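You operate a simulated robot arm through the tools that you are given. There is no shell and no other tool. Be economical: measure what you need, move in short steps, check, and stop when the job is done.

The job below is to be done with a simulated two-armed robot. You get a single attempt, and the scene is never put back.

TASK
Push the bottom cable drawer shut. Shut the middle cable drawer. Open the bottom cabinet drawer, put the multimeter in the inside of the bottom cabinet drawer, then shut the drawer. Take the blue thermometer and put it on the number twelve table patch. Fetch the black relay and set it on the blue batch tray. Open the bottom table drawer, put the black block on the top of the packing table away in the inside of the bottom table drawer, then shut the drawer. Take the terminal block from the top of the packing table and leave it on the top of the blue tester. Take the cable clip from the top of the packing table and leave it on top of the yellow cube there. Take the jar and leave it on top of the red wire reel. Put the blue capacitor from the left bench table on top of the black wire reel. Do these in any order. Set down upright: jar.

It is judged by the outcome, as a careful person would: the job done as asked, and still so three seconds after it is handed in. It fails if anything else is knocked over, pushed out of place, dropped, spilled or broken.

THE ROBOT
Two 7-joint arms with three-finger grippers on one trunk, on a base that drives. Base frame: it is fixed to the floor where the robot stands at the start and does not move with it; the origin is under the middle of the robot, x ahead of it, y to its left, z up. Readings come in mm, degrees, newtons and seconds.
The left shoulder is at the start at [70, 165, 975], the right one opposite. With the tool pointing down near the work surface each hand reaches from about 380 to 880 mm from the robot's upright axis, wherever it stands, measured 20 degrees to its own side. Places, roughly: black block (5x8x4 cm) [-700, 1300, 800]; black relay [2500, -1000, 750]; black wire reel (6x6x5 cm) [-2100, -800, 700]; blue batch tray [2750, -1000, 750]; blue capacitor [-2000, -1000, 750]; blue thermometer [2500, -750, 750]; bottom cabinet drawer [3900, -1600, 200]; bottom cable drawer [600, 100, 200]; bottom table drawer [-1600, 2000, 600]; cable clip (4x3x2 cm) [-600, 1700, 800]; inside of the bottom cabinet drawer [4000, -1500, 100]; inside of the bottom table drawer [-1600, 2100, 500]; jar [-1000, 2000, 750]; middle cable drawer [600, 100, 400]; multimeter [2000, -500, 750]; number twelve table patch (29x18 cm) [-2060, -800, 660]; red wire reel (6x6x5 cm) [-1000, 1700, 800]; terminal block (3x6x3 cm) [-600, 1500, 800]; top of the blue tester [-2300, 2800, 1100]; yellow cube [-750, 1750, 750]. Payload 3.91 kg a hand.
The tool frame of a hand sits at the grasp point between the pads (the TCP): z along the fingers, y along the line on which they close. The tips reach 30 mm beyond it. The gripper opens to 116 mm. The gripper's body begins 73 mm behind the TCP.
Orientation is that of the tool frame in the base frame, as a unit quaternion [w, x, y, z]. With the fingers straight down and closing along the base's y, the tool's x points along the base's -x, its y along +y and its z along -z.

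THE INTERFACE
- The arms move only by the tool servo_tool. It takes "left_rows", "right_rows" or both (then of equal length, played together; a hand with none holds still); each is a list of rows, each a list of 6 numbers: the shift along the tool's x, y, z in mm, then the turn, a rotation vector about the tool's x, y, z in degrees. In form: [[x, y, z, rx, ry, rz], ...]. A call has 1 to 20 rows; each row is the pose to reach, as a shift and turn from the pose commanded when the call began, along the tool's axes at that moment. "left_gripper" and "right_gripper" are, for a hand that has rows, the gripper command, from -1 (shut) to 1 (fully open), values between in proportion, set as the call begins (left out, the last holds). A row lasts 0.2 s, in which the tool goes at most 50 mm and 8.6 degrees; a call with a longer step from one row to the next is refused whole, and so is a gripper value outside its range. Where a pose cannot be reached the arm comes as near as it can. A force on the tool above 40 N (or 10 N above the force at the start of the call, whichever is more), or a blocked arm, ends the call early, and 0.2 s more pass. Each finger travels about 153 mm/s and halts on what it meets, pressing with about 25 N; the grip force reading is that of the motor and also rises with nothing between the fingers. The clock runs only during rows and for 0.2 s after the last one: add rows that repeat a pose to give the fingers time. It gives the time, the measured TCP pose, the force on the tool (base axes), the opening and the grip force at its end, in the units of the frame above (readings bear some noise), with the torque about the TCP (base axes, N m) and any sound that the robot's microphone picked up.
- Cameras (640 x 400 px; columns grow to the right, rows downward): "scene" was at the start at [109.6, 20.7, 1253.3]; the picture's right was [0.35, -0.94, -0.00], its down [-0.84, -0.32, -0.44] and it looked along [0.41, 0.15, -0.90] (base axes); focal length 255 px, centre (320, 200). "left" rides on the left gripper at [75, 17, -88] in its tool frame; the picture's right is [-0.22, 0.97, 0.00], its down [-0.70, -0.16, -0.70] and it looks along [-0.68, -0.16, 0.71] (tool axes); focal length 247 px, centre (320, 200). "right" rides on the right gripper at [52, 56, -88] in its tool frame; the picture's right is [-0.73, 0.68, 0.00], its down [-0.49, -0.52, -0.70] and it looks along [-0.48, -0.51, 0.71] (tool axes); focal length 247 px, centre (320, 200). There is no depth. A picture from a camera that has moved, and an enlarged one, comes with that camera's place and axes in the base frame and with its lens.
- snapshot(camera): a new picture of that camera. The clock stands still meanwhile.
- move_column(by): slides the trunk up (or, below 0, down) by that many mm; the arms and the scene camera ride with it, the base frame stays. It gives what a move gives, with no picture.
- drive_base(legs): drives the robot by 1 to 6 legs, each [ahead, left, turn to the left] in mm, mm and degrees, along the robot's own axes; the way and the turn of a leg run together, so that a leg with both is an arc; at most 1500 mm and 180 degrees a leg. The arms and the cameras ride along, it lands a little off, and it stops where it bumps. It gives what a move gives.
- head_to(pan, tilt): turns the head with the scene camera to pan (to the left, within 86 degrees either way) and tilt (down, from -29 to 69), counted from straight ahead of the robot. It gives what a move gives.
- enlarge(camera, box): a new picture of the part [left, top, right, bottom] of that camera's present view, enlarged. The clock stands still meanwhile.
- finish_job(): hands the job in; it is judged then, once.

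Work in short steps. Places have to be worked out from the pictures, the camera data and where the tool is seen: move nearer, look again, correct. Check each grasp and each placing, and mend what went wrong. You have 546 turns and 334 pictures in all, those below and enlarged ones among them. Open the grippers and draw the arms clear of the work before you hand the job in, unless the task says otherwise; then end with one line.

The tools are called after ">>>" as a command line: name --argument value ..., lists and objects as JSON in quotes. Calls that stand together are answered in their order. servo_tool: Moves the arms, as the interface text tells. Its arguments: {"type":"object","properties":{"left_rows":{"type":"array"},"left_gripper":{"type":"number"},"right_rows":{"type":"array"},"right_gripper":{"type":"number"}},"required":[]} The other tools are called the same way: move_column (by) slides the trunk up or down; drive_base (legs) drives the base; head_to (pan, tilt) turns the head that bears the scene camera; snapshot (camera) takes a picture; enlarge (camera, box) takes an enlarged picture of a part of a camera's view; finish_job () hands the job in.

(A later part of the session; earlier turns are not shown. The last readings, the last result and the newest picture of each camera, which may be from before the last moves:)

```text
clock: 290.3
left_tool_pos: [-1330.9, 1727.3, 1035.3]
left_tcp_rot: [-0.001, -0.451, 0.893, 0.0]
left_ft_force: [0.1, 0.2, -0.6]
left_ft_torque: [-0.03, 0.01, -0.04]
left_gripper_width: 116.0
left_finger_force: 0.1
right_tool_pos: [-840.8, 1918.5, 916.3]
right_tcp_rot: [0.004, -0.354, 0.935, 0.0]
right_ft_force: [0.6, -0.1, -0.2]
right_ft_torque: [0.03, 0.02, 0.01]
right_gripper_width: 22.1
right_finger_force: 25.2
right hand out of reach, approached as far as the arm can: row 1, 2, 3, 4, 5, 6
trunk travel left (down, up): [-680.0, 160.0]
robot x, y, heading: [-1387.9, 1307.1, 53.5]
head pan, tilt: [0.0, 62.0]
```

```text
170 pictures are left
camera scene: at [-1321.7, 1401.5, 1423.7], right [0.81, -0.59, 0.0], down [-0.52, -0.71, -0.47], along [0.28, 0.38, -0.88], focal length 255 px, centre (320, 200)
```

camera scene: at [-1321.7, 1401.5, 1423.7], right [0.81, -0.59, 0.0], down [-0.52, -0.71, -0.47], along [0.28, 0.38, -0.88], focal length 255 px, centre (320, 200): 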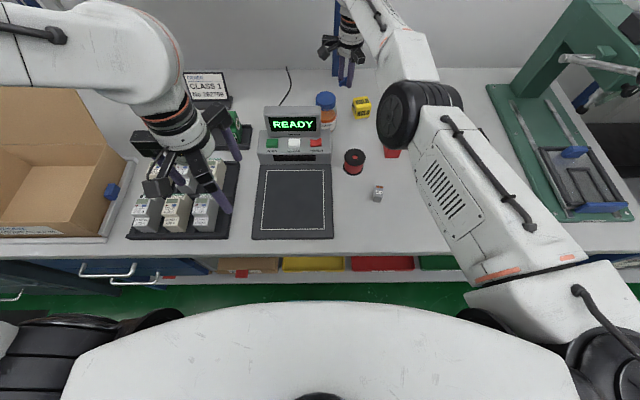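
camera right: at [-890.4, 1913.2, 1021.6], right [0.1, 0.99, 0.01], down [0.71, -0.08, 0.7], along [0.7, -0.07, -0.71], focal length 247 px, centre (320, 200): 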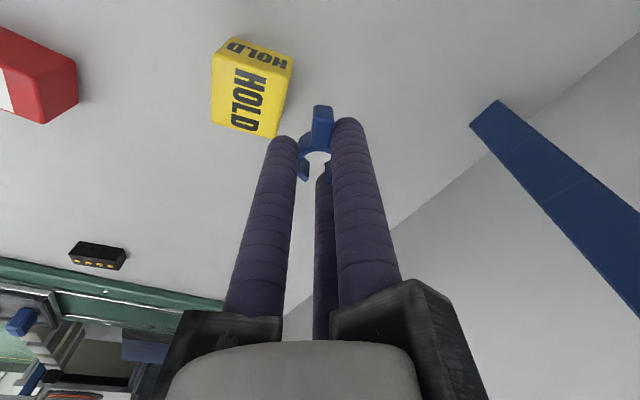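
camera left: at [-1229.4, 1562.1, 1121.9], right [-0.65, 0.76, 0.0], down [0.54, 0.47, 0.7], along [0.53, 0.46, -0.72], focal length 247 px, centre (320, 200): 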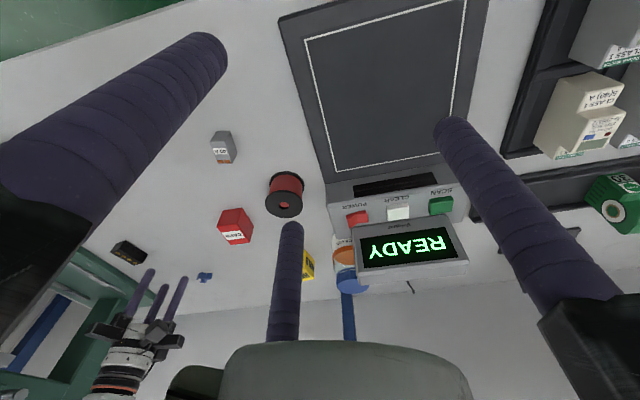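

The arm is straight (singular). I raise the trunk 100 mm for clearance, then command downward motion, which should re-bend the elbow.

>>> move_column --by 120

>>> servo_tool --right_rows '[[10, 5, 20, 0, 0, 0], [20, 10, 45, 0, 0, 0], [30, 15, 70, 0, 0, 0], [40, 20, 95, 0, 0, 0], [50, 25, 120, 0, 0, 0], [60, 25, 120, 0, 0, 0], [80, 25, 120, 0, 0, 0], [100, 25, 120, 0, 0, 0]]'

>>> snapshot --camera "scene"

```text
clock: 291.8
left_tool_pos: [-1325.1, 1726.4, 1151.6]
left_tcp_rot: [-0.002, -0.451, 0.893, 0.0]
left_ft_force: [0.6, 0.3, 0.1]
left_ft_torque: [-0.02, 0.01, -0.02]
left_gripper_width: 116.0
left_finger_force: 0.0
right_tool_pos: [-845.4, 1906.6, 997.0]
right_tcp_rot: [-0.02, -0.355, 0.935, -0.016]
right_ft_force: [0.5, 0.1, 0.5]
right_ft_torque: [0.01, -0.04, 0.02]
right_gripper_width: 22.0
right_finger_force: 25.1
trunk travel left (down, up): [-800.0, 40.0]
robot x, y, heading: [-1390.7, 1313.8, 53.5]
head pan, tilt: [0.0, 62.0]
```

```text
clock: 293.6
left_tool_pos: [-1329.9, 1727.4, 1155.1]
left_tcp_rot: [0.0, -0.452, 0.892, -0.001]
left_ft_force: [0.2, 0.5, 0.0]
left_ft_torque: [-0.04, -0.01, -0.02]
left_gripper_width: 115.8
left_finger_force: 0.0
right_tool_pos: [-911.6, 1932.6, 903.7]
right_tcp_rot: [0.003, -0.353, 0.936, 0.0]
right_ft_force: [0.9, 0.0, 0.5]
right_ft_torque: [-0.04, 0.02, -0.01]
right_gripper_width: 22.0
right_finger_force: 25.3
right hand out of reach, approached as far as the arm can: row 1, 2, 3, 4, 5, 6, 7, 8
trunk travel left (down, up): [-800.0, 40.0]
robot x, y, heading: [-1390.5, 1311.6, 53.7]
head pan, tilt: [0.0, 62.0]
```

```text
169 pictures are left
camera scene: at [-1322.8, 1401.6, 1543.7], right [0.81, -0.59, 0.0], down [-0.52, -0.71, -0.47], along [0.28, 0.38, -0.88], focal length 255 px, centre (320, 200)
```

scene: 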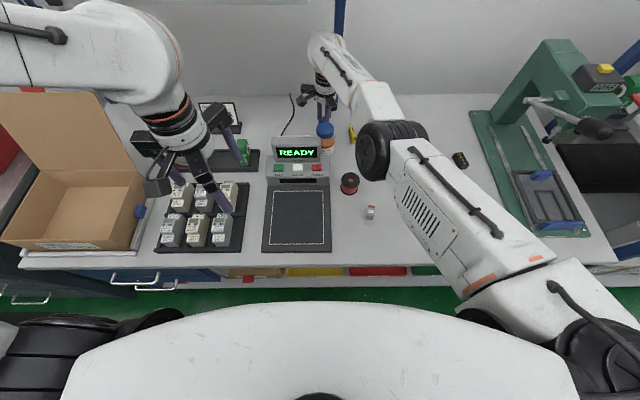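

The hand drifted close to the jar. I raise the trunk, move the base right away from the jar, and then back the robot out so I can reconfigure the arm in free space.

>>> move_column --by 40

>>> drive_base --legs '[[0, -150, 0]]'

>>> snapshot --camera "scene"

>>> snapshot --camera "right"

```text
clock: 294.5
left_tool_pos: [-1329.5, 1727.7, 1194.3]
left_tcp_rot: [-0.001, -0.452, 0.892, 0.0]
left_ft_force: [-0.5, 0.2, 0.4]
left_ft_torque: [-0.01, 0.01, 0.01]
left_gripper_width: 116.2
left_finger_force: 0.0
right_tool_pos: [-909.7, 1933.2, 943.7]
right_tcp_rot: [0.002, -0.353, 0.936, 0.0]
right_ft_force: [0.0, -0.2, 0.2]
right_ft_torque: [0.0, 0.0, -0.04]
right_gripper_width: 22.0
right_finger_force: 25.4
trunk travel left (down, up): [-840.0, 0.0]
robot x, y, heading: [-1394.2, 1307.8, 53.6]
head pan, tilt: [0.0, 62.0]
```

```text
clock: 295.8
left_tool_pos: [-1212.9, 1641.5, 1194.4]
left_tcp_rot: [-0.002, -0.451, 0.892, -0.002]
left_ft_force: [-0.1, 0.2, 0.1]
left_ft_torque: [-0.03, -0.04, 0.03]
left_gripper_width: 116.2
left_finger_force: 0.1
right_tool_pos: [-792.7, 1846.5, 944.7]
right_tcp_rot: [0.003, -0.352, 0.936, 0.0]
right_ft_force: [-0.4, 0.7, -0.3]
right_ft_torque: [-0.02, -0.03, 0.0]
right_gripper_width: 22.4
right_finger_force: 25.7
trunk travel left (down, up): [-840.0, 0.0]
robot x, y, heading: [-1272.4, 1224.9, 53.7]
head pan, tilt: [0.0, 62.0]
```

```text
168 pictures are left
camera scene: at [-1206.5, 1316.8, 1583.6], right [0.8, -0.59, 0.0], down [-0.52, -0.71, -0.47], along [0.28, 0.38, -0.88], focal length 255 px, centre (320, 200)
```

scene: 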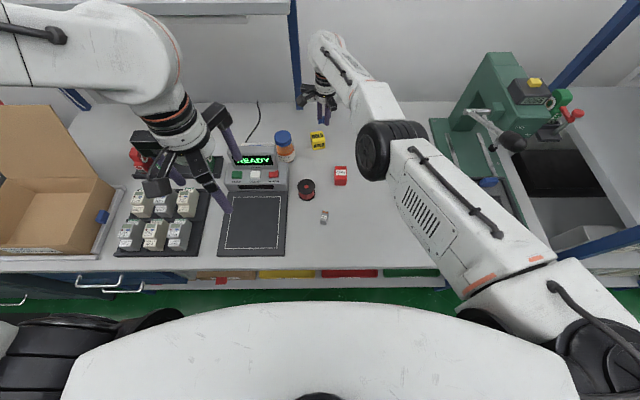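

```text
167 pictures are left
camera right: at [-871.8, 1855.7, 1033.0], right [0.1, 0.99, 0.0], down [0.71, -0.07, 0.7], along [0.7, -0.07, -0.71], focal length 247 px, centre (320, 200)
```

right: 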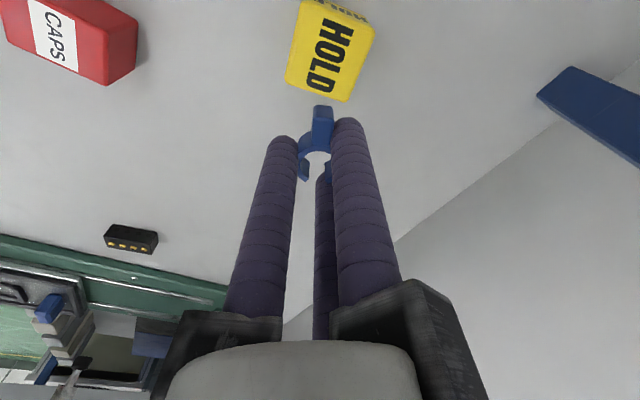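

Nothing was disturbed, and the hand is now almost above the cube. I use small base moves and the trunk to position it instead.

>>> drive_base --legs '[[-4, 25, 0]]'

>>> move_column --by -45

>>> enlarge --camera "right" --box '[200, 20, 440, 200]'

>>> enlarge --camera "scene" --box '[240, 70, 420, 200]'

```text
clock: 296.6
left_tool_pos: [-1227.2, 1648.7, 1194.9]
left_tcp_rot: [-0.003, -0.45, 0.893, 0.0]
left_ft_force: [1.4, 0.0, 0.3]
left_ft_torque: [0.05, 0.1, -0.01]
left_gripper_width: 115.9
left_finger_force: 0.0
right_tool_pos: [-809.2, 1855.4, 942.8]
right_tcp_rot: [0.002, -0.351, 0.936, 0.003]
right_ft_force: [0.4, -0.4, 0.4]
right_ft_torque: [0.06, 0.09, -0.02]
right_gripper_width: 22.0
right_finger_force: 24.9
trunk travel left (down, up): [-840.0, 0.0]
robot x, y, heading: [-1296.7, 1234.6, 53.4]
head pan, tilt: [0.0, 62.0]
```

```text
clock: 297.5
left_tool_pos: [-1235.4, 1651.3, 1150.0]
left_tcp_rot: [0.0, -0.45, 0.893, 0.0]
left_ft_force: [-0.4, -0.2, -0.4]
left_ft_torque: [-0.01, -0.01, 0.01]
left_gripper_width: 116.0
left_finger_force: 0.0
right_tool_pos: [-812.9, 1856.6, 898.8]
right_tcp_rot: [0.003, -0.353, 0.936, 0.0]
right_ft_force: [-0.1, -0.9, -0.6]
right_ft_torque: [0.03, -0.01, 0.01]
right_gripper_width: 22.0
right_finger_force: 24.8
trunk travel left (down, up): [-795.0, 45.0]
robot x, y, heading: [-1299.9, 1234.4, 53.3]
head pan, tilt: [0.0, 62.0]
```

```text
2.22 times, centred on (320, 110) of right
camera zoom: at [-892.2, 1865.6, 988.7], right [0.1, 0.99, 0.0], down [0.71, -0.08, 0.7], along [0.7, -0.07, -0.71], focal length 549 px, centre (320, 400)
```

zoom: 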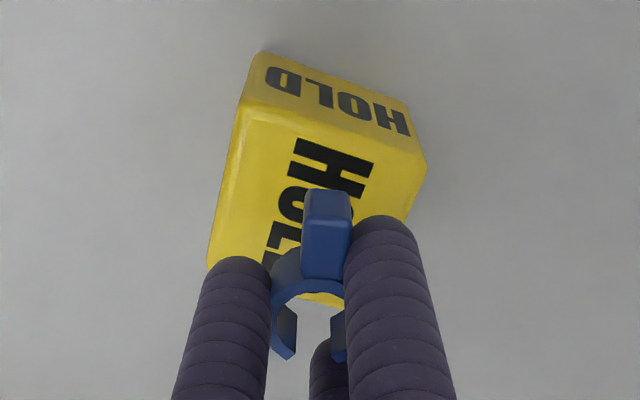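

```text
3.08 times, centred on (330, 135) of scene
camera zoom: at [-1228.2, 1326.7, 1538.7], right [0.8, -0.59, 0.0], down [-0.52, -0.71, -0.47], along [0.28, 0.38, -0.88], focal length 785 px, centre (289, 400)
```

zoom: 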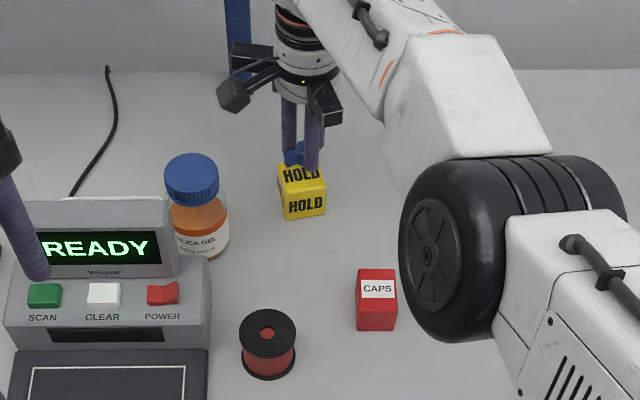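

Projected landing point is ~9 mm toward the far edge; nudge the base by (−4, +7) mm.

>>> drive_base --legs '[[-5, 8, 0]]'

>>> enlarge --camera "right" --box '[200, 20, 440, 200]'

```text
clock: 298.2
left_tool_pos: [-1241.4, 1651.9, 1148.6]
left_tcp_rot: [-0.002, -0.45, 0.893, 0.0]
left_ft_force: [0.6, -0.9, -1.1]
left_ft_torque: [0.0, 0.02, 0.03]
left_gripper_width: 116.1
left_finger_force: 0.2
right_tool_pos: [-820.6, 1857.1, 899.2]
right_tcp_rot: [0.001, -0.351, 0.936, 0.001]
right_ft_force: [0.5, -0.1, 0.2]
right_ft_torque: [0.04, 0.03, 0.02]
right_gripper_width: 22.0
right_finger_force: 25.0
trunk travel left (down, up): [-795.0, 45.0]
robot x, y, heading: [-1305.2, 1239.3, 53.6]
head pan, tilt: [0.0, 62.0]
```

```text
2.22 times, centred on (320, 110) of right
camera zoom: at [-897.9, 1865.8, 987.4], right [0.1, 0.99, 0.0], down [0.71, -0.08, 0.7], along [0.7, -0.07, -0.71], focal length 549 px, centre (320, 400)
```

zoom: 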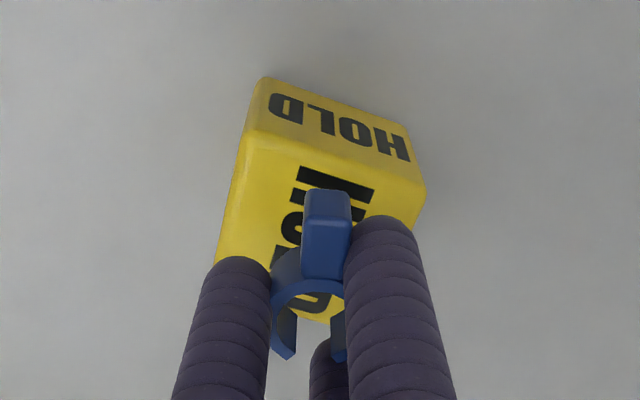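

Well centred now. Lower with the trunk in small steps, watching force.

>>> move_column --by -16

>>> move_column --by -4

```text
clock: 298.9
left_tool_pos: [-1241.1, 1653.6, 1132.9]
left_tcp_rot: [-0.002, -0.449, 0.893, -0.001]
left_ft_force: [-0.4, -0.3, 0.0]
left_ft_torque: [-0.01, -0.02, -0.01]
left_gripper_width: 115.8
left_finger_force: 0.0
right_tool_pos: [-820.9, 1858.2, 882.6]
right_tcp_rot: [0.002, -0.351, 0.936, 0.001]
right_ft_force: [1.0, 0.5, 0.4]
right_ft_torque: [-0.02, 0.01, 0.02]
right_gripper_width: 21.6
right_finger_force: 24.8
trunk travel left (down, up): [-779.0, 61.0]
robot x, y, heading: [-1303.5, 1236.1, 53.5]
head pan, tilt: [0.0, 62.0]
```

```text
clock: 299.4
left_tool_pos: [-1242.0, 1652.0, 1129.5]
left_tcp_rot: [-0.001, -0.45, 0.893, -0.001]
left_ft_force: [0.0, -0.7, -0.6]
left_ft_torque: [-0.02, -0.01, 0.0]
left_gripper_width: 116.1
left_finger_force: 0.1
right_tool_pos: [-821.8, 1857.5, 880.3]
right_tcp_rot: [0.003, -0.351, 0.936, 0.001]
right_ft_force: [0.7, 0.8, 1.8]
right_ft_torque: [0.03, 0.0, 0.03]
right_gripper_width: 22.0
right_finger_force: 24.6
trunk travel left (down, up): [-775.0, 65.0]
robot x, y, heading: [-1305.9, 1234.0, 53.6]
head pan, tilt: [0.0, 62.0]
```

>>> move_column --by -3

>>> enlarge --camera "right" --box '[200, 20, 440, 200]'

```text
clock: 299.9
left_tool_pos: [-1243.1, 1652.1, 1127.0]
left_tcp_rot: [-0.001, -0.451, 0.893, -0.001]
left_ft_force: [-0.2, -0.1, -0.5]
left_ft_torque: [0.0, -0.01, 0.0]
left_gripper_width: 115.9
left_finger_force: 0.1
right_tool_pos: [-821.7, 1857.0, 878.3]
right_tcp_rot: [0.005, -0.351, 0.936, 0.003]
right_ft_force: [1.2, 1.2, 14.6]
right_ft_torque: [-0.03, 0.11, 0.03]
right_gripper_width: 22.1
right_finger_force: 24.8
trunk travel left (down, up): [-772.0, 68.0]
robot x, y, heading: [-1308.5, 1236.6, 53.7]
head pan, tilt: [0.0, 62.0]
```

```text
2.22 times, centred on (320, 110) of right
camera zoom: at [-900.2, 1865.8, 968.2], right [0.1, 0.99, 0.01], down [0.7, -0.08, 0.71], along [0.7, -0.07, -0.71], focal length 549 px, centre (320, 400)
```

zoom: 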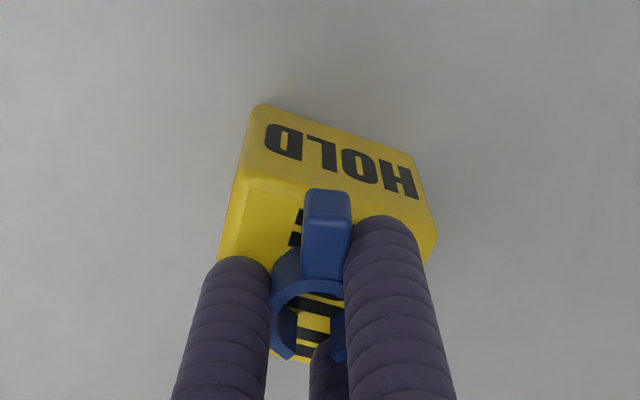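

Contact at cube top (15 N). Ease up 1 mm, open, then raise.

>>> move_column --by 1.5

>>> servo_tool --right_rows '[[0, 0, 0, 0, 0, 0], [0, 0, 0, 0, 0, 0], [0, 0, 0, 0, 0, 0]]' --right_gripper -0.3

>>> move_column --by 68

>>> snapshot --camera "right"

>>> snapshot --camera "scene"

```text
clock: 300.4
left_tool_pos: [-1242.8, 1652.3, 1128.3]
left_tcp_rot: [-0.001, -0.45, 0.893, -0.001]
left_ft_force: [-0.2, 0.2, 1.0]
left_ft_torque: [0.03, 0.01, 0.03]
left_gripper_width: 116.3
left_finger_force: 0.1
right_tool_pos: [-822.2, 1857.3, 878.7]
right_tcp_rot: [0.005, -0.351, 0.936, 0.001]
right_ft_force: [2.5, 4.8, 13.5]
right_ft_torque: [0.1, 0.02, -0.05]
right_gripper_width: 22.2
right_finger_force: 25.3
trunk travel left (down, up): [-773.0, 67.0]
robot x, y, heading: [-1305.2, 1235.9, 53.5]
head pan, tilt: [0.0, 62.0]
```

```text
clock: 301.2
left_tool_pos: [-1244.3, 1651.2, 1128.0]
left_tcp_rot: [0.0, -0.45, 0.893, 0.0]
left_ft_force: [0.8, -0.4, -0.1]
left_ft_torque: [0.02, 0.01, 0.0]
left_gripper_width: 116.1
left_finger_force: 0.0
right_tool_pos: [-822.1, 1856.8, 880.0]
right_tcp_rot: [0.004, -0.351, 0.936, 0.001]
right_ft_force: [2.8, 3.6, 17.3]
right_ft_torque: [-0.08, -0.01, 0.03]
right_gripper_width: 37.9
right_finger_force: 0.2
trunk travel left (down, up): [-773.0, 67.0]
robot x, y, heading: [-1304.8, 1235.2, 53.6]
head pan, tilt: [0.0, 62.0]
```

```text
clock: 302.3
left_tool_pos: [-1243.2, 1652.3, 1195.2]
left_tcp_rot: [-0.002, -0.451, 0.893, -0.001]
left_ft_force: [0.7, 1.1, 0.8]
left_ft_torque: [-0.02, -0.03, 0.03]
left_gripper_width: 116.1
left_finger_force: 0.2
right_tool_pos: [-822.2, 1857.2, 943.7]
right_tcp_rot: [0.003, -0.351, 0.936, 0.0]
right_ft_force: [-0.2, 0.4, 0.0]
right_ft_torque: [-0.02, 0.02, 0.01]
right_gripper_width: 40.7
right_finger_force: 0.0
trunk travel left (down, up): [-840.0, 0.0]
robot x, y, heading: [-1306.2, 1236.4, 53.7]
head pan, tilt: [0.0, 62.0]
```

```text
162 pictures are left
camera right: at [-899.9, 1866.2, 1032.6], right [0.1, 0.99, 0.0], down [0.71, -0.08, 0.7], along [0.7, -0.07, -0.71], focal length 247 px, centre (320, 200)
```

right: 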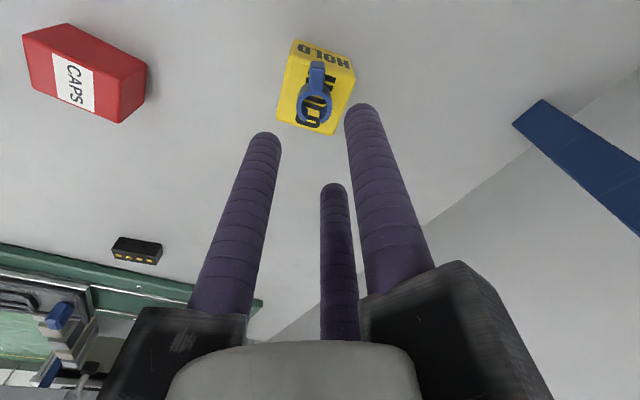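

```text
161 pictures are left
camera scene: at [-1236.0, 1327.8, 1583.5], right [0.8, -0.6, 0.0], down [-0.53, -0.71, -0.47], along [0.28, 0.38, -0.88], focal length 255 px, centre (320, 200)
```

scene: 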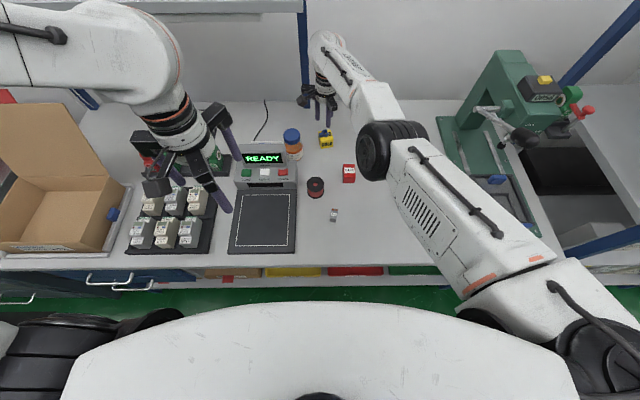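

Clip rests on the cube. Back the robot out 500 mm and re-bend the right arm in free space.

>>> drive_base --legs '[[-500, 0, 0]]'

>>> servo_tool --right_rows '[[40, 0, 0, 0, 0, 0], [80, 0, 0, 0, 0, 0], [120, 0, 0, 0, 0, 0], [160, 0, 0, 0, 0, 0], [200, 0, 0, 0, 0, 0], [240, 0, 0, 0, 0, 0], [280, 0, 0, 0, 0, 0]]'

>>> snapshot --camera "scene"

```text
clock: 305.2
left_tool_pos: [-1537.7, 1257.9, 1194.5]
left_tcp_rot: [-0.002, -0.456, 0.89, -0.001]
left_ft_force: [0.1, -0.1, -0.3]
left_ft_torque: [-0.03, 0.0, -0.01]
left_gripper_width: 115.9
left_finger_force: 0.1
right_tool_pos: [-1119.1, 1467.1, 942.7]
right_tcp_rot: [0.003, -0.357, 0.934, 0.001]
right_ft_force: [-0.3, -0.2, 0.1]
right_ft_torque: [-0.02, 0.01, 0.02]
right_gripper_width: 40.7
right_finger_force: 0.1
trunk travel left (down, up): [-840.0, 0.0]
robot x, y, heading: [-1595.0, 839.6, 54.3]
head pan, tilt: [0.0, 62.0]
```

```text
clock: 307.0
left_tool_pos: [-1538.7, 1255.9, 1195.6]
left_tcp_rot: [-0.001, -0.456, 0.89, 0.0]
left_ft_force: [0.5, -0.2, 0.5]
left_ft_torque: [-0.03, 0.03, -0.04]
left_gripper_width: 116.2
left_finger_force: 0.0
right_tool_pos: [-1179.8, 1472.4, 902.2]
right_tcp_rot: [0.083, -0.376, 0.921, -0.058]
right_ft_force: [-0.2, -0.2, -0.2]
right_ft_torque: [0.01, 0.02, -0.04]
right_gripper_width: 40.3
right_finger_force: 0.2
right hand out of reach, approached as far as the arm can: row 1, 2, 3, 4, 5, 6, 7
trunk travel left (down, up): [-840.0, 0.0]
robot x, y, heading: [-1594.5, 841.2, 54.2]
head pan, tilt: [0.0, 62.0]
stopped in row 7 (right hand): the arm was blocked; the commanded pose is now the measured one
```

```text
160 pictures are left
camera scene: at [-1527.4, 931.1, 1583.6], right [0.81, -0.58, 0.0], down [-0.52, -0.72, -0.47], along [0.27, 0.38, -0.88], focal length 255 px, centre (320, 200)
```

scene: 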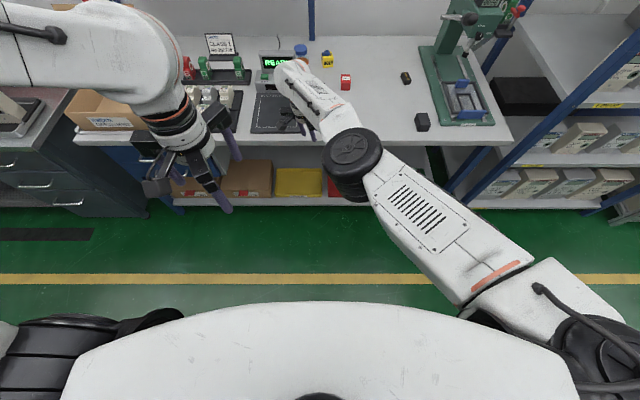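

Arm reported blocked. I back the robot further into the open before continuing.

>>> drive_base --legs '[[-350, 0, 0]]'

>>> snapshot --camera "right"

>>> snapshot --camera "left"

```text
clock: 309.2
left_tool_pos: [-1736.0, 982.1, 1193.7]
left_tcp_rot: [-0.001, -0.454, 0.891, -0.001]
left_ft_force: [0.2, 0.0, -0.9]
left_ft_torque: [-0.03, 0.02, 0.01]
left_gripper_width: 116.1
left_finger_force: 0.0
right_tool_pos: [-1378.3, 1196.2, 901.4]
right_tcp_rot: [0.083, -0.375, 0.922, -0.058]
right_ft_force: [0.1, 0.7, 0.2]
right_ft_torque: [-0.03, 0.01, -0.02]
right_gripper_width: 40.4
right_finger_force: 0.1
trunk travel left (down, up): [-840.0, 0.0]
robot x, y, heading: [-1795.5, 561.1, 53.5]
head pan, tilt: [0.0, 62.0]
```

```text
159 pictures are left
camera right: at [-1470.9, 1204.5, 973.1], right [0.05, 1.0, -0.04], down [0.56, 0.0, 0.83], along [0.83, -0.06, -0.56], focal length 247 px, centre (320, 200)
```

right: 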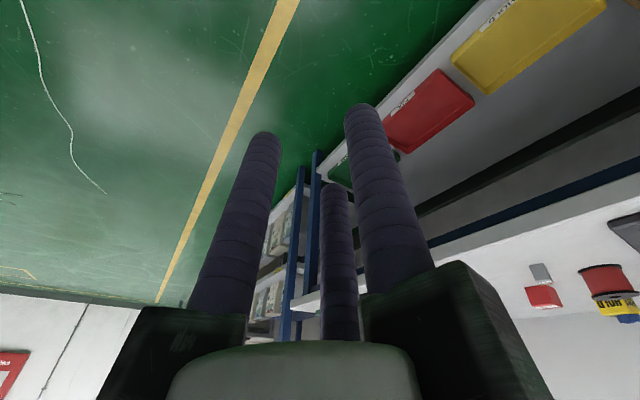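

```text
158 pictures are left
camera left: at [-1793.7, 932.1, 1281.8], right [-0.66, 0.75, 0.0], down [0.54, 0.47, 0.7], along [0.53, 0.46, -0.72], focal length 247 px, centre (320, 200)
```

left: 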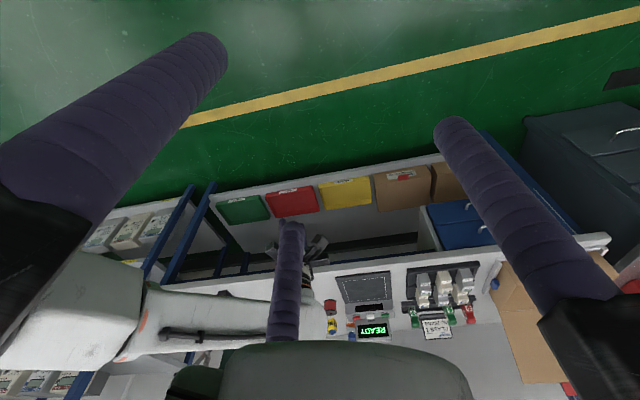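

Now in free space: swing the right hand to its own side first.

>>> servo_tool --right_rows '[[-5, -36, 7, 0, 0, 0], [-11, -72, 14, 0, 0, 0], [-17, -108, 21, 0, 0, 0], [-22, -145, 28, 0, 0, 0], [-28, -181, 34, 0, 0, 0], [-34, -218, 41, 0, 0, 0], [-40, -254, 48, 0, 0, 0], [-45, -291, 55, 0, 0, 0]]'

>>> servo_tool --right_rows '[[40, 0, 0, 0, 0, 0], [80, 0, 0, 0, 0, 0], [120, 0, 0, 0, 0, 0], [160, 0, 0, 0, 0, 0], [200, 0, 0, 0, 0, 0], [240, 0, 0, 0, 0, 0]]'

>>> snapshot --camera "scene"

```text
clock: 311.0
left_tool_pos: [-1735.2, 979.8, 1194.3]
left_tcp_rot: [-0.002, -0.454, 0.891, 0.0]
left_ft_force: [-0.3, 0.0, 0.6]
left_ft_torque: [0.01, 0.0, 0.02]
left_gripper_width: 115.9
left_finger_force: 0.0
right_tool_pos: [-1104.5, 1079.7, 887.4]
right_tcp_rot: [0.084, -0.375, 0.922, -0.057]
right_ft_force: [0.1, -0.7, -0.2]
right_ft_torque: [0.01, -0.01, -0.01]
right_gripper_width: 40.7
right_finger_force: 0.1
right hand out of reach, approached as far as the arm can: row 1, 2, 3, 4, 5, 6, 7, 8
trunk travel left (down, up): [-840.0, 0.0]
robot x, y, heading: [-1793.2, 562.6, 54.3]
head pan, tilt: [0.0, 62.0]
```

```text
clock: 312.6
left_tool_pos: [-1730.0, 976.9, 1195.3]
left_tcp_rot: [-0.002, -0.454, 0.891, 0.002]
left_ft_force: [0.5, -0.3, -0.1]
left_ft_torque: [0.05, 0.06, -0.01]
left_gripper_width: 115.9
left_finger_force: 0.1
right_tool_pos: [-1123.9, 1110.3, 1007.8]
right_tcp_rot: [0.272, -0.318, 0.904, 0.088]
right_ft_force: [0.3, -0.4, 0.8]
right_ft_torque: [0.09, 0.05, 0.04]
right_gripper_width: 40.5
right_finger_force: 0.0
right hand out of reach, approached as far as the arm can: row 1, 2, 3
trunk travel left (down, up): [-840.0, 0.0]
robot x, y, heading: [-1797.0, 561.8, 54.0]
head pan, tilt: [0.0, 62.0]
stopped in row 6 (right hand): the arm was blocked; the commanded pose is now the measured one
```

```text
157 pictures are left
camera scene: at [-1720.7, 650.4, 1583.8], right [0.81, -0.59, -0.01], down [-0.52, -0.71, -0.47], along [0.27, 0.38, -0.88], focal length 255 px, centre (320, 200)
```

scene: 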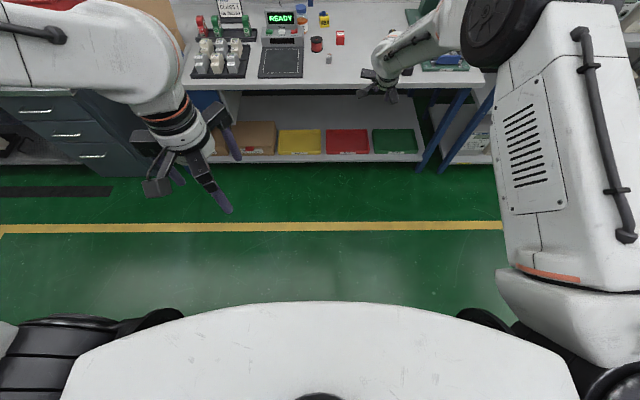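

The arm flipped back to the normal elbow-out configuration. Level the tool and pull it in.

>>> servo_tool --right_rows '[[26, -8, -12, 0, 6.6, 0], [52, -15, -25, 0, 13.3, 0], [79, -23, -37, 0, 19.9, 0], [105, -30, -50, 0, 26.6, 0], [132, -38, -62, 0, 33.2, 0], [132, -38, -62, 0, 33.2, 0]]'

>>> snapshot --camera "scene"

```text
clock: 314.0
left_tool_pos: [-1735.1, 981.9, 1194.0]
left_tcp_rot: [-0.001, -0.454, 0.891, -0.001]
left_ft_force: [0.0, 0.1, -0.5]
left_ft_torque: [-0.02, -0.01, 0.02]
left_gripper_width: 116.0
left_finger_force: 0.1
right_tool_pos: [-1217.5, 993.4, 986.5]
right_tcp_rot: [0.001, -0.329, 0.944, -0.011]
right_ft_force: [-0.2, -0.2, 0.6]
right_ft_torque: [0.0, -0.01, 0.0]
right_gripper_width: 40.5
right_finger_force: 0.0
trunk travel left (down, up): [-840.0, 0.0]
robot x, y, heading: [-1795.4, 560.4, 54.0]
head pan, tilt: [0.0, 62.0]
```

```text
156 pictures are left
camera scene: at [-1727.0, 656.8, 1583.6], right [0.81, -0.59, 0.0], down [-0.52, -0.71, -0.47], along [0.28, 0.38, -0.88], focal length 255 px, centre (320, 200)
```

scene: 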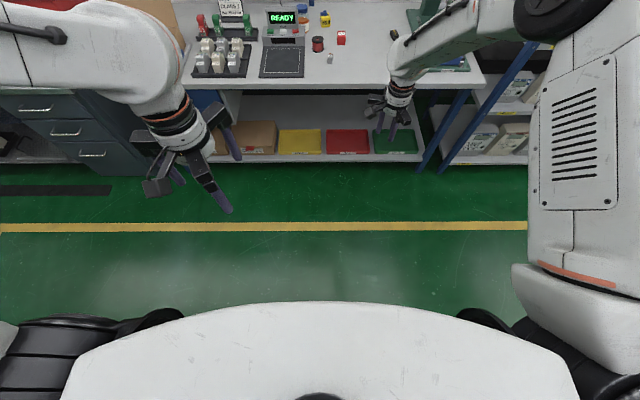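

Arm restored. Pull the right hand in, then return to the table positioned for the left hand to take the jar.

>>> servo_tool --right_rows '[[39, -11, 0, 0, 0, 0], [77, -21, 0, 0, 0, 0], [116, -32, 0, 0, 0, 0], [154, -43, 0, 0, 0, 0], [193, -54, 0, 0, 0, 0]]'

>>> drive_base --legs '[[0, -76, -0.5], [600, 0, 0]]'

>>> head_to --pan 5 --tilt 45

>>> snapshot --camera "scene"

```text
clock: 315.2
left_tool_pos: [-1736.4, 980.2, 1193.8]
left_tcp_rot: [-0.001, -0.455, 0.891, -0.001]
left_ft_force: [-0.3, -0.7, 0.7]
left_ft_torque: [0.0, 0.0, 0.0]
left_gripper_width: 116.0
left_finger_force: 0.0
right_tool_pos: [-1336.9, 830.1, 990.8]
right_tcp_rot: [0.003, -0.33, 0.944, -0.01]
right_ft_force: [-0.3, -0.3, 0.8]
right_ft_torque: [0.05, -0.01, -0.01]
right_gripper_width: 40.8
right_finger_force: 0.0
trunk travel left (down, up): [-840.0, 0.0]
robot x, y, heading: [-1795.0, 564.9, 53.9]
head pan, tilt: [0.0, 62.0]
```

```text
clock: 319.2
left_tool_pos: [-1323.0, 1412.4, 1194.5]
left_tcp_rot: [-0.001, -0.453, 0.891, -0.001]
left_ft_force: [0.0, 0.0, -0.6]
left_ft_torque: [-0.03, 0.03, -0.01]
left_gripper_width: 116.2
left_finger_force: 0.0
right_tool_pos: [-922.7, 1262.6, 989.1]
right_tcp_rot: [0.003, -0.329, 0.944, -0.011]
right_ft_force: [0.1, 0.3, -0.4]
right_ft_torque: [0.01, -0.03, 0.02]
right_gripper_width: 40.5
right_finger_force: 0.2
trunk travel left (down, up): [-840.0, 0.0]
robot x, y, heading: [-1382.6, 995.0, 53.8]
head pan, tilt: [0.0, 62.0]
```

```text
clock: 320.0
left_tool_pos: [-1321.9, 1412.6, 1193.6]
left_tcp_rot: [-0.002, -0.453, 0.891, -0.001]
left_ft_force: [-0.3, -0.6, 0.0]
left_ft_torque: [-0.01, 0.01, 0.02]
left_gripper_width: 116.2
left_finger_force: 0.1
right_tool_pos: [-922.3, 1262.3, 988.2]
right_tcp_rot: [0.002, -0.33, 0.944, -0.01]
right_ft_force: [0.3, 0.1, -0.5]
right_ft_torque: [0.01, -0.02, 0.03]
right_gripper_width: 40.5
right_finger_force: 0.1
trunk travel left (down, up): [-840.0, 0.0]
robot x, y, heading: [-1381.9, 997.6, 54.0]
head pan, tilt: [5.0, 45.0]
```

```text
155 pictures are left
camera scene: at [-1308.6, 1105.2, 1605.3], right [0.86, -0.52, 0.0], down [-0.37, -0.61, -0.71], along [0.37, 0.6, -0.71], focal length 255 px, centre (320, 200)
```

scene: 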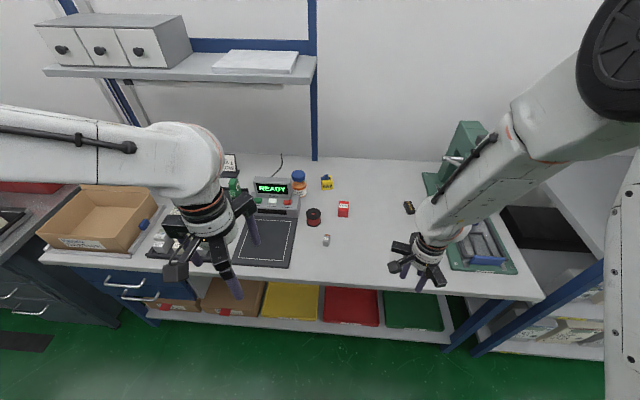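

Shelf overhead starts at about n≈990, z≈1300, so keep hands lower than it. Approach the table fully.

>>> drive_base --legs '[[245, 0, -0.4]]'

>>> move_column --by -100

>>> snapshot --camera "left"

>>> snapshot --camera "scene"

```text
clock: 321.8
left_tool_pos: [-1173.1, 1605.6, 1195.2]
left_tcp_rot: [-0.001, -0.446, 0.895, 0.0]
left_ft_force: [0.7, 0.4, -0.6]
left_ft_torque: [0.02, -0.01, -0.02]
left_gripper_width: 115.8
left_finger_force: 0.1
right_tool_pos: [-774.3, 1448.5, 990.3]
right_tcp_rot: [0.002, -0.322, 0.947, -0.01]
right_ft_force: [-0.6, -0.1, -0.4]
right_ft_torque: [0.0, -0.01, -0.03]
right_gripper_width: 40.5
right_finger_force: 0.1
trunk travel left (down, up): [-840.0, 0.0]
robot x, y, heading: [-1236.5, 1186.3, 53.1]
head pan, tilt: [5.0, 45.0]
```

```text
clock: 323.2
left_tool_pos: [-1170.8, 1605.2, 1095.2]
left_tcp_rot: [-0.001, -0.446, 0.895, -0.001]
left_ft_force: [0.2, -0.2, -0.6]
left_ft_torque: [0.0, -0.02, -0.03]
left_gripper_width: 116.0
left_finger_force: 0.1
right_tool_pos: [-773.9, 1449.0, 890.0]
right_tcp_rot: [0.002, -0.321, 0.947, -0.01]
right_ft_force: [-0.1, 0.3, -0.5]
right_ft_torque: [0.0, -0.04, -0.02]
right_gripper_width: 40.8
right_finger_force: 0.1
trunk travel left (down, up): [-740.0, 100.0]
robot x, y, heading: [-1239.0, 1192.0, 53.0]
head pan, tilt: [5.0, 45.0]
```

```text
154 pictures are left
camera left: at [-1230.8, 1556.8, 1182.3], right [-0.64, 0.76, 0.0], down [0.55, 0.46, 0.7], along [0.53, 0.45, -0.72], focal length 247 px, centre (320, 200)
```

left: 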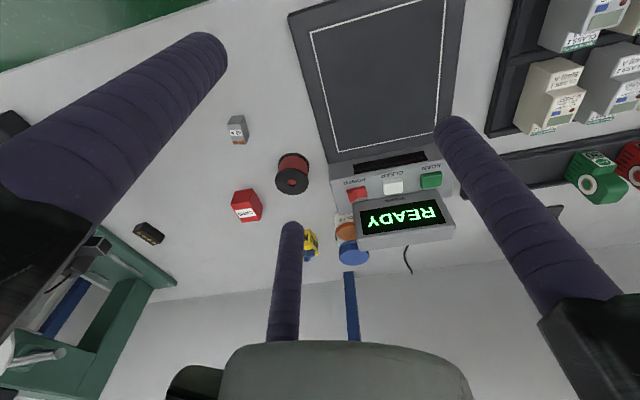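

```text
153 pictures are left
camera scene: at [-1163.2, 1297.7, 1505.4], right [0.85, -0.53, 0.0], down [-0.38, -0.6, -0.71], along [0.37, 0.6, -0.71], focal length 255 px, centre (320, 200)
```

scene: 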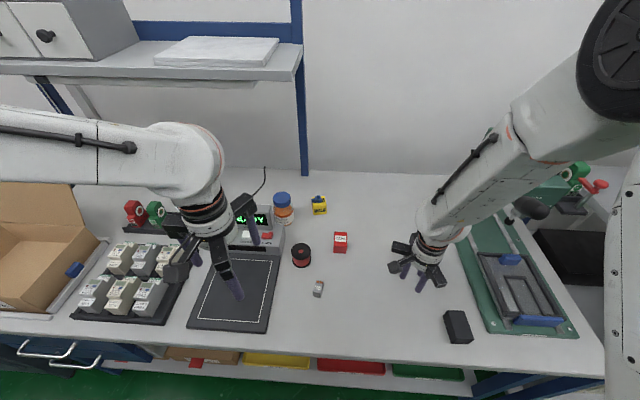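

Lower the left hand to z≈1010 and move toward above the jar.

>>> servo_tool --left_rows '[[0, 0, 40, 0, 0, 0], [0, 0, 85, 0, 0, 0], [-45, 0, 85, 0, 0, 0], [-90, -2, 85, 0, 0, 0], [-135, -4, 85, 0, 0, 0], [-180, -5, 85, 0, 0, 0], [-225, -6, 85, 0, 0, 0], [-270, -8, 85, 0, 0, 0], [-300, -9, 85, 0, 0, 0]]'

>>> snapshot --camera "left"

>>> snapshot --camera "scene"

```text
clock: 325.2
left_tool_pos: [-984.3, 1839.1, 1007.5]
left_tcp_rot: [-0.002, -0.446, 0.895, 0.0]
left_ft_force: [-0.1, 0.8, -0.4]
left_ft_torque: [-0.02, 0.02, -0.01]
left_gripper_width: 115.8
left_finger_force: 0.1
right_tool_pos: [-773.0, 1449.2, 889.8]
right_tcp_rot: [0.001, -0.321, 0.947, -0.011]
right_ft_force: [-0.1, -1.1, -0.1]
right_ft_torque: [-0.01, 0.02, -0.02]
right_gripper_width: 40.7
right_finger_force: 0.2
trunk travel left (down, up): [-740.0, 100.0]
robot x, y, heading: [-1238.2, 1191.4, 53.0]
head pan, tilt: [5.0, 45.0]
```

```text
152 pictures are left
camera left: at [-1043.9, 1791.4, 1095.8], right [-0.64, 0.77, 0.0], down [0.55, 0.46, 0.7], along [0.53, 0.45, -0.72], focal length 247 px, centre (320, 200)
```

left: 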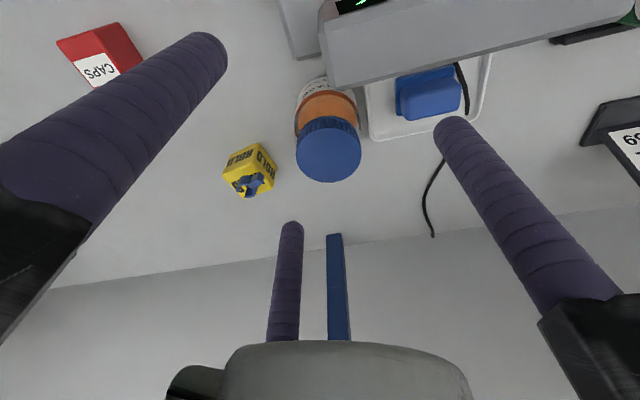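

```text
151 pictures are left
camera scene: at [-1162.5, 1298.6, 1505.3], right [0.85, -0.53, 0.0], down [-0.38, -0.6, -0.71], along [0.37, 0.6, -0.71], focal length 255 px, centre (320, 200)
```

scene: 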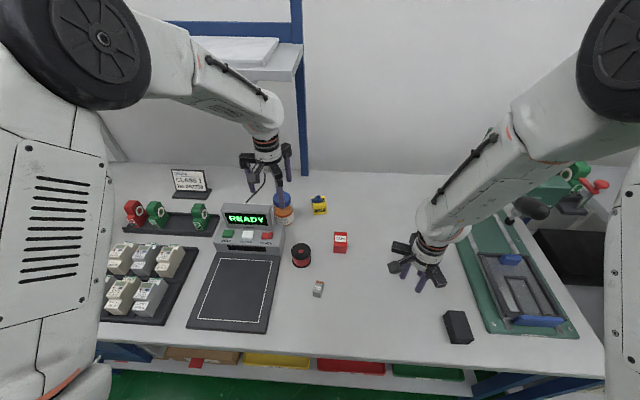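

Jar lid centre at (-953,1878), z≈903; display corner lies between two jaws. Move over and down to just above the lid.

>>> servo_tool --left_rows '[[-25, 0, 0, 0, 0, 0], [-50, -1, 0, 0, 0, 0], [-50, -1, 30, 0, 0, 0], [-50, -1, 60, 0, 0, 0], [-50, -1, 60, 0, 0, 0]]'

>>> snapshot --camera "left"

```text
clock: 326.4
left_tool_pos: [-953.9, 1879.7, 946.4]
left_tcp_rot: [0.0, -0.446, 0.895, -0.001]
left_ft_force: [0.3, -1.5, -0.2]
left_ft_torque: [0.0, -0.02, 0.0]
left_gripper_width: 116.1
left_finger_force: 0.0
right_tool_pos: [-774.2, 1447.2, 890.5]
right_tcp_rot: [0.003, -0.321, 0.947, -0.01]
right_ft_force: [-0.3, -0.1, -0.3]
right_ft_torque: [0.0, 0.01, 0.01]
right_gripper_width: 40.7
right_finger_force: 0.1
trunk travel left (down, up): [-740.0, 100.0]
robot x, y, heading: [-1238.4, 1189.2, 53.0]
head pan, tilt: [5.0, 45.0]
```

```text
150 pictures are left
camera left: at [-1012.8, 1830.7, 1035.1], right [-0.64, 0.77, 0.0], down [0.55, 0.46, 0.7], along [0.53, 0.45, -0.72], focal length 247 px, centre (320, 200)
```

left: 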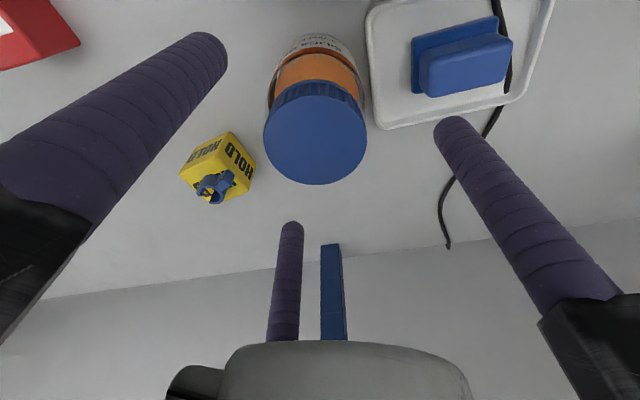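

Well centred (≈3–5 mm). Small correction, then descend around the jar and close.

>>> servo_tool --left_rows '[[4.6, -2, 15, 0, 0, 0], [4.6, -2, 35, 0, 0, 0], [4.6, -2, 55, 0, 0, 0], [4.6, -2, 70, 0, 0, 0], [4.6, -2, 78, 0, 0, 0], [4.6, -2, 78, 0, 0, 0]]'

>>> snapshot --camera "left"

```text
clock: 327.8
left_tool_pos: [-954.0, 1875.7, 872.2]
left_tcp_rot: [0.001, -0.447, 0.895, 0.001]
left_ft_force: [2.9, 2.9, 16.3]
left_ft_torque: [-1.06, 1.35, -0.15]
left_gripper_width: 115.7
left_finger_force: 0.0
right_tool_pos: [-773.4, 1447.4, 890.4]
right_tcp_rot: [0.002, -0.321, 0.947, -0.009]
right_ft_force: [0.7, -1.1, -1.2]
right_ft_torque: [0.05, 0.02, 0.0]
right_gripper_width: 40.6
right_finger_force: 0.0
trunk travel left (down, up): [-740.0, 100.0]
robot x, y, heading: [-1236.0, 1190.1, 53.2]
head pan, tilt: [5.0, 45.0]
```

```text
149 pictures are left
camera left: at [-1013.4, 1826.1, 959.2], right [-0.64, 0.77, 0.0], down [0.55, 0.46, 0.7], along [0.54, 0.45, -0.71], focal length 247 px, centre (320, 200)
```

left: 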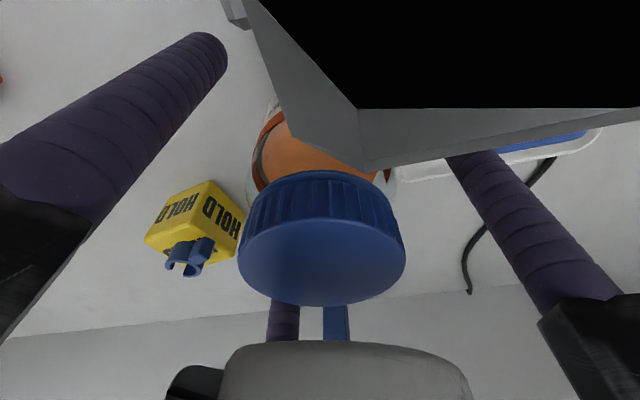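

The wrist camera housing touched the display top (16 N, no shift). I raise 14 mm, where it's clear, and grasp the jar there.

>>> servo_tool --left_rows '[[0, 0, -10, 0, 0, 0], [0, 0, -18, 0, 0, 0], [0, 0, -18, 0, 0, 0]]'

>>> enlarge --camera "scene" --box '[200, 130, 380, 290]'

```text
clock: 328.6
left_tool_pos: [-953.9, 1874.8, 887.4]
left_tcp_rot: [-0.001, -0.446, 0.895, -0.001]
left_ft_force: [-0.4, 0.6, -0.7]
left_ft_torque: [-0.02, -0.01, 0.02]
left_gripper_width: 116.1
left_finger_force: 0.0
right_tool_pos: [-774.8, 1449.6, 889.9]
right_tcp_rot: [0.002, -0.321, 0.947, -0.01]
right_ft_force: [0.0, 0.1, -0.2]
right_ft_torque: [0.0, -0.03, 0.03]
right_gripper_width: 40.5
right_finger_force: 0.1
trunk travel left (down, up): [-740.0, 100.0]
robot x, y, heading: [-1237.6, 1189.6, 53.1]
head pan, tilt: [5.0, 45.0]
```

```text
2.50 times, centred on (290, 210) of scene
camera zoom: at [-1163.0, 1298.2, 1505.3], right [0.85, -0.53, 0.0], down [-0.38, -0.6, -0.71], along [0.37, 0.6, -0.71], focal length 638 px, centre (395, 175)
```

zoom: 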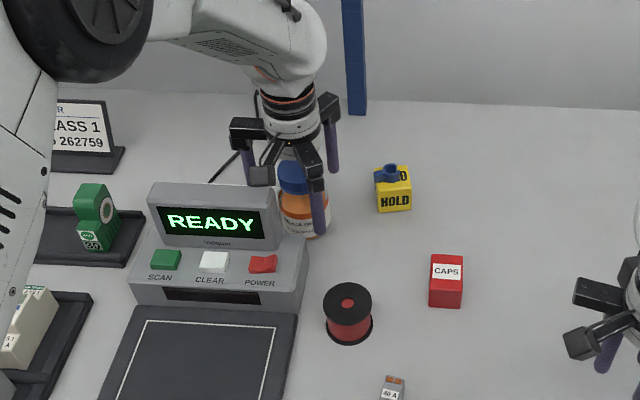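

Display is undisturbed. Close on the jar.

>>> servo_tool --left_rows '[[0, 0, 0, 0, 0, 0], [0, 0, 0, 0, 0, 0], [0, 0, 0, 0, 0, 0], [0, 0, 0, 0, 0, 0]]' --left_gripper -1

>>> snapshot --camera "left"

```text
clock: 329.6
left_tool_pos: [-952.8, 1873.8, 887.3]
left_tcp_rot: [-0.001, -0.447, 0.895, -0.001]
left_ft_force: [0.0, -0.3, -0.7]
left_ft_torque: [-0.08, 0.07, 0.01]
left_gripper_width: 69.0
left_finger_force: 25.0
right_tool_pos: [-774.4, 1448.3, 889.7]
right_tcp_rot: [0.002, -0.322, 0.947, -0.011]
right_ft_force: [-0.4, -0.9, -0.9]
right_ft_torque: [0.0, 0.0, -0.01]
right_gripper_width: 40.7
right_finger_force: 0.1
trunk travel left (down, up): [-740.0, 100.0]
robot x, y, heading: [-1238.6, 1190.3, 53.1]
head pan, tilt: [5.0, 45.0]
```

```text
147 pictures are left
camera left: at [-1012.8, 1825.4, 975.6], right [-0.64, 0.76, 0.0], down [0.55, 0.46, 0.7], along [0.53, 0.45, -0.72], focal length 247 px, centre (320, 200)
```

left: 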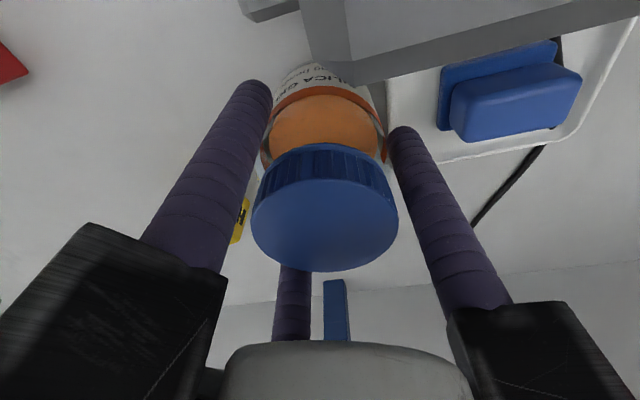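

Gripped at 69 mm on the body. Lift 80 mm.

>>> servo_tool --left_rows '[[0, 0, -10, 0, 0, 0], [0, 0, -30, 0, 0, 0], [0, 0, -55, 0, 0, 0], [0, 0, -80, 0, 0, 0], [0, 0, -80, 0, 0, 0]]'

>>> enlarge --camera "scene" --box '[220, 130, 380, 290]'

```text
clock: 330.8
left_tool_pos: [-954.4, 1874.4, 967.5]
left_tcp_rot: [-0.002, -0.446, 0.895, -0.001]
left_ft_force: [-0.1, 0.1, -4.0]
left_ft_torque: [-0.01, 0.06, 0.01]
left_gripper_width: 69.1
left_finger_force: 25.1
right_tool_pos: [-773.7, 1447.8, 890.9]
right_tcp_rot: [0.001, -0.322, 0.947, -0.01]
right_ft_force: [0.9, 0.3, -0.4]
right_ft_torque: [0.0, 0.01, 0.0]
right_gripper_width: 40.4
right_finger_force: 0.1
trunk travel left (down, up): [-740.0, 100.0]
robot x, y, heading: [-1240.2, 1188.6, 53.0]
head pan, tilt: [5.0, 45.0]
```

```text
2.50 times, centred on (300, 210) of scene
camera zoom: at [-1162.9, 1298.5, 1505.3], right [0.85, -0.53, 0.0], down [-0.38, -0.6, -0.71], along [0.37, 0.6, -0.71], focal length 638 px, centre (370, 175)
```

zoom: 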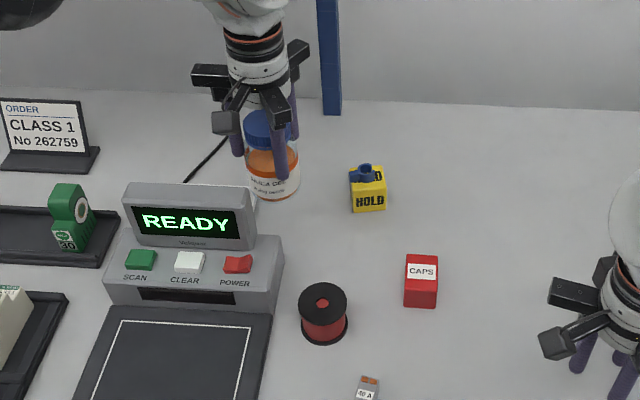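

Jar lifted. Reel centre ≈ (-981,1702), top ≈848. Move the jar above it.

>>> servo_tool --left_rows '[[31, -16, 0, 0, 0, 0], [61, -33, 0, 0, 0, 0], [92, -50, 0, 0, 0, 0], [123, -66, 0, 0, 0, 0], [153.6, -82.6, 0, 0, 0, 0], [153.6, -82.6, 0, 0, 0, 0]]'

>>> enlarge --camera "scene" --box '[240, 150, 360, 290]'

>>> snapshot --camera "left"

```text
clock: 331.4
left_tool_pos: [-963.7, 1812.7, 972.1]
left_tcp_rot: [0.009, -0.447, 0.895, 0.007]
left_ft_force: [9.2, 15.4, -11.9]
left_ft_torque: [0.63, -0.79, -0.99]
left_gripper_width: 69.3
left_finger_force: 25.1
right_tool_pos: [-773.6, 1449.8, 888.6]
right_tcp_rot: [0.001, -0.321, 0.947, -0.012]
right_ft_force: [0.4, -0.4, 0.7]
right_ft_torque: [0.04, -0.03, 0.03]
right_gripper_width: 40.5
right_finger_force: 0.0
trunk travel left (down, up): [-740.0, 100.0]
robot x, y, heading: [-1236.1, 1190.7, 52.9]
head pan, tilt: [5.0, 45.0]
stopped in row 3 (left hand): the force on the tool passed its limit at 77 N (the readings are from after the stop); the commanded pose is now the measured one
```

```text
2.86 times, centred on (300, 220) of scene
camera zoom: at [-1161.7, 1301.4, 1505.0], right [0.85, -0.53, 0.0], down [-0.38, -0.6, -0.71], along [0.37, 0.6, -0.71], focal length 729 px, centre (377, 143)
```

zoom: 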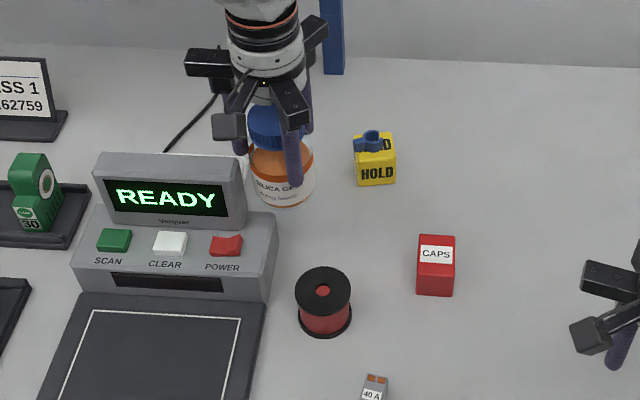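

```text
144 pictures are left
camera left: at [-1024.0, 1761.8, 1059.0], right [-0.65, 0.76, 0.01], down [0.54, 0.45, 0.72], along [0.54, 0.47, -0.7], focal length 247 px, centre (320, 200)
```

left: 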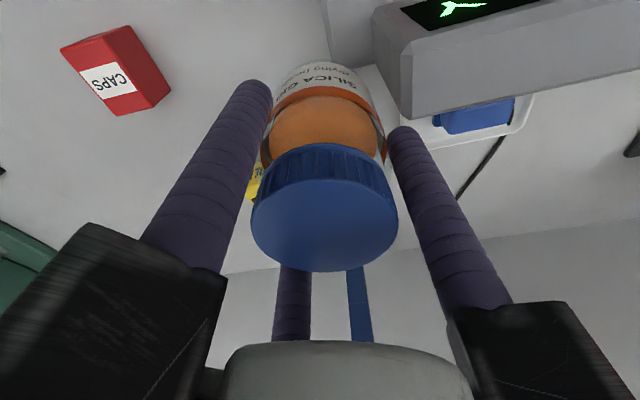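

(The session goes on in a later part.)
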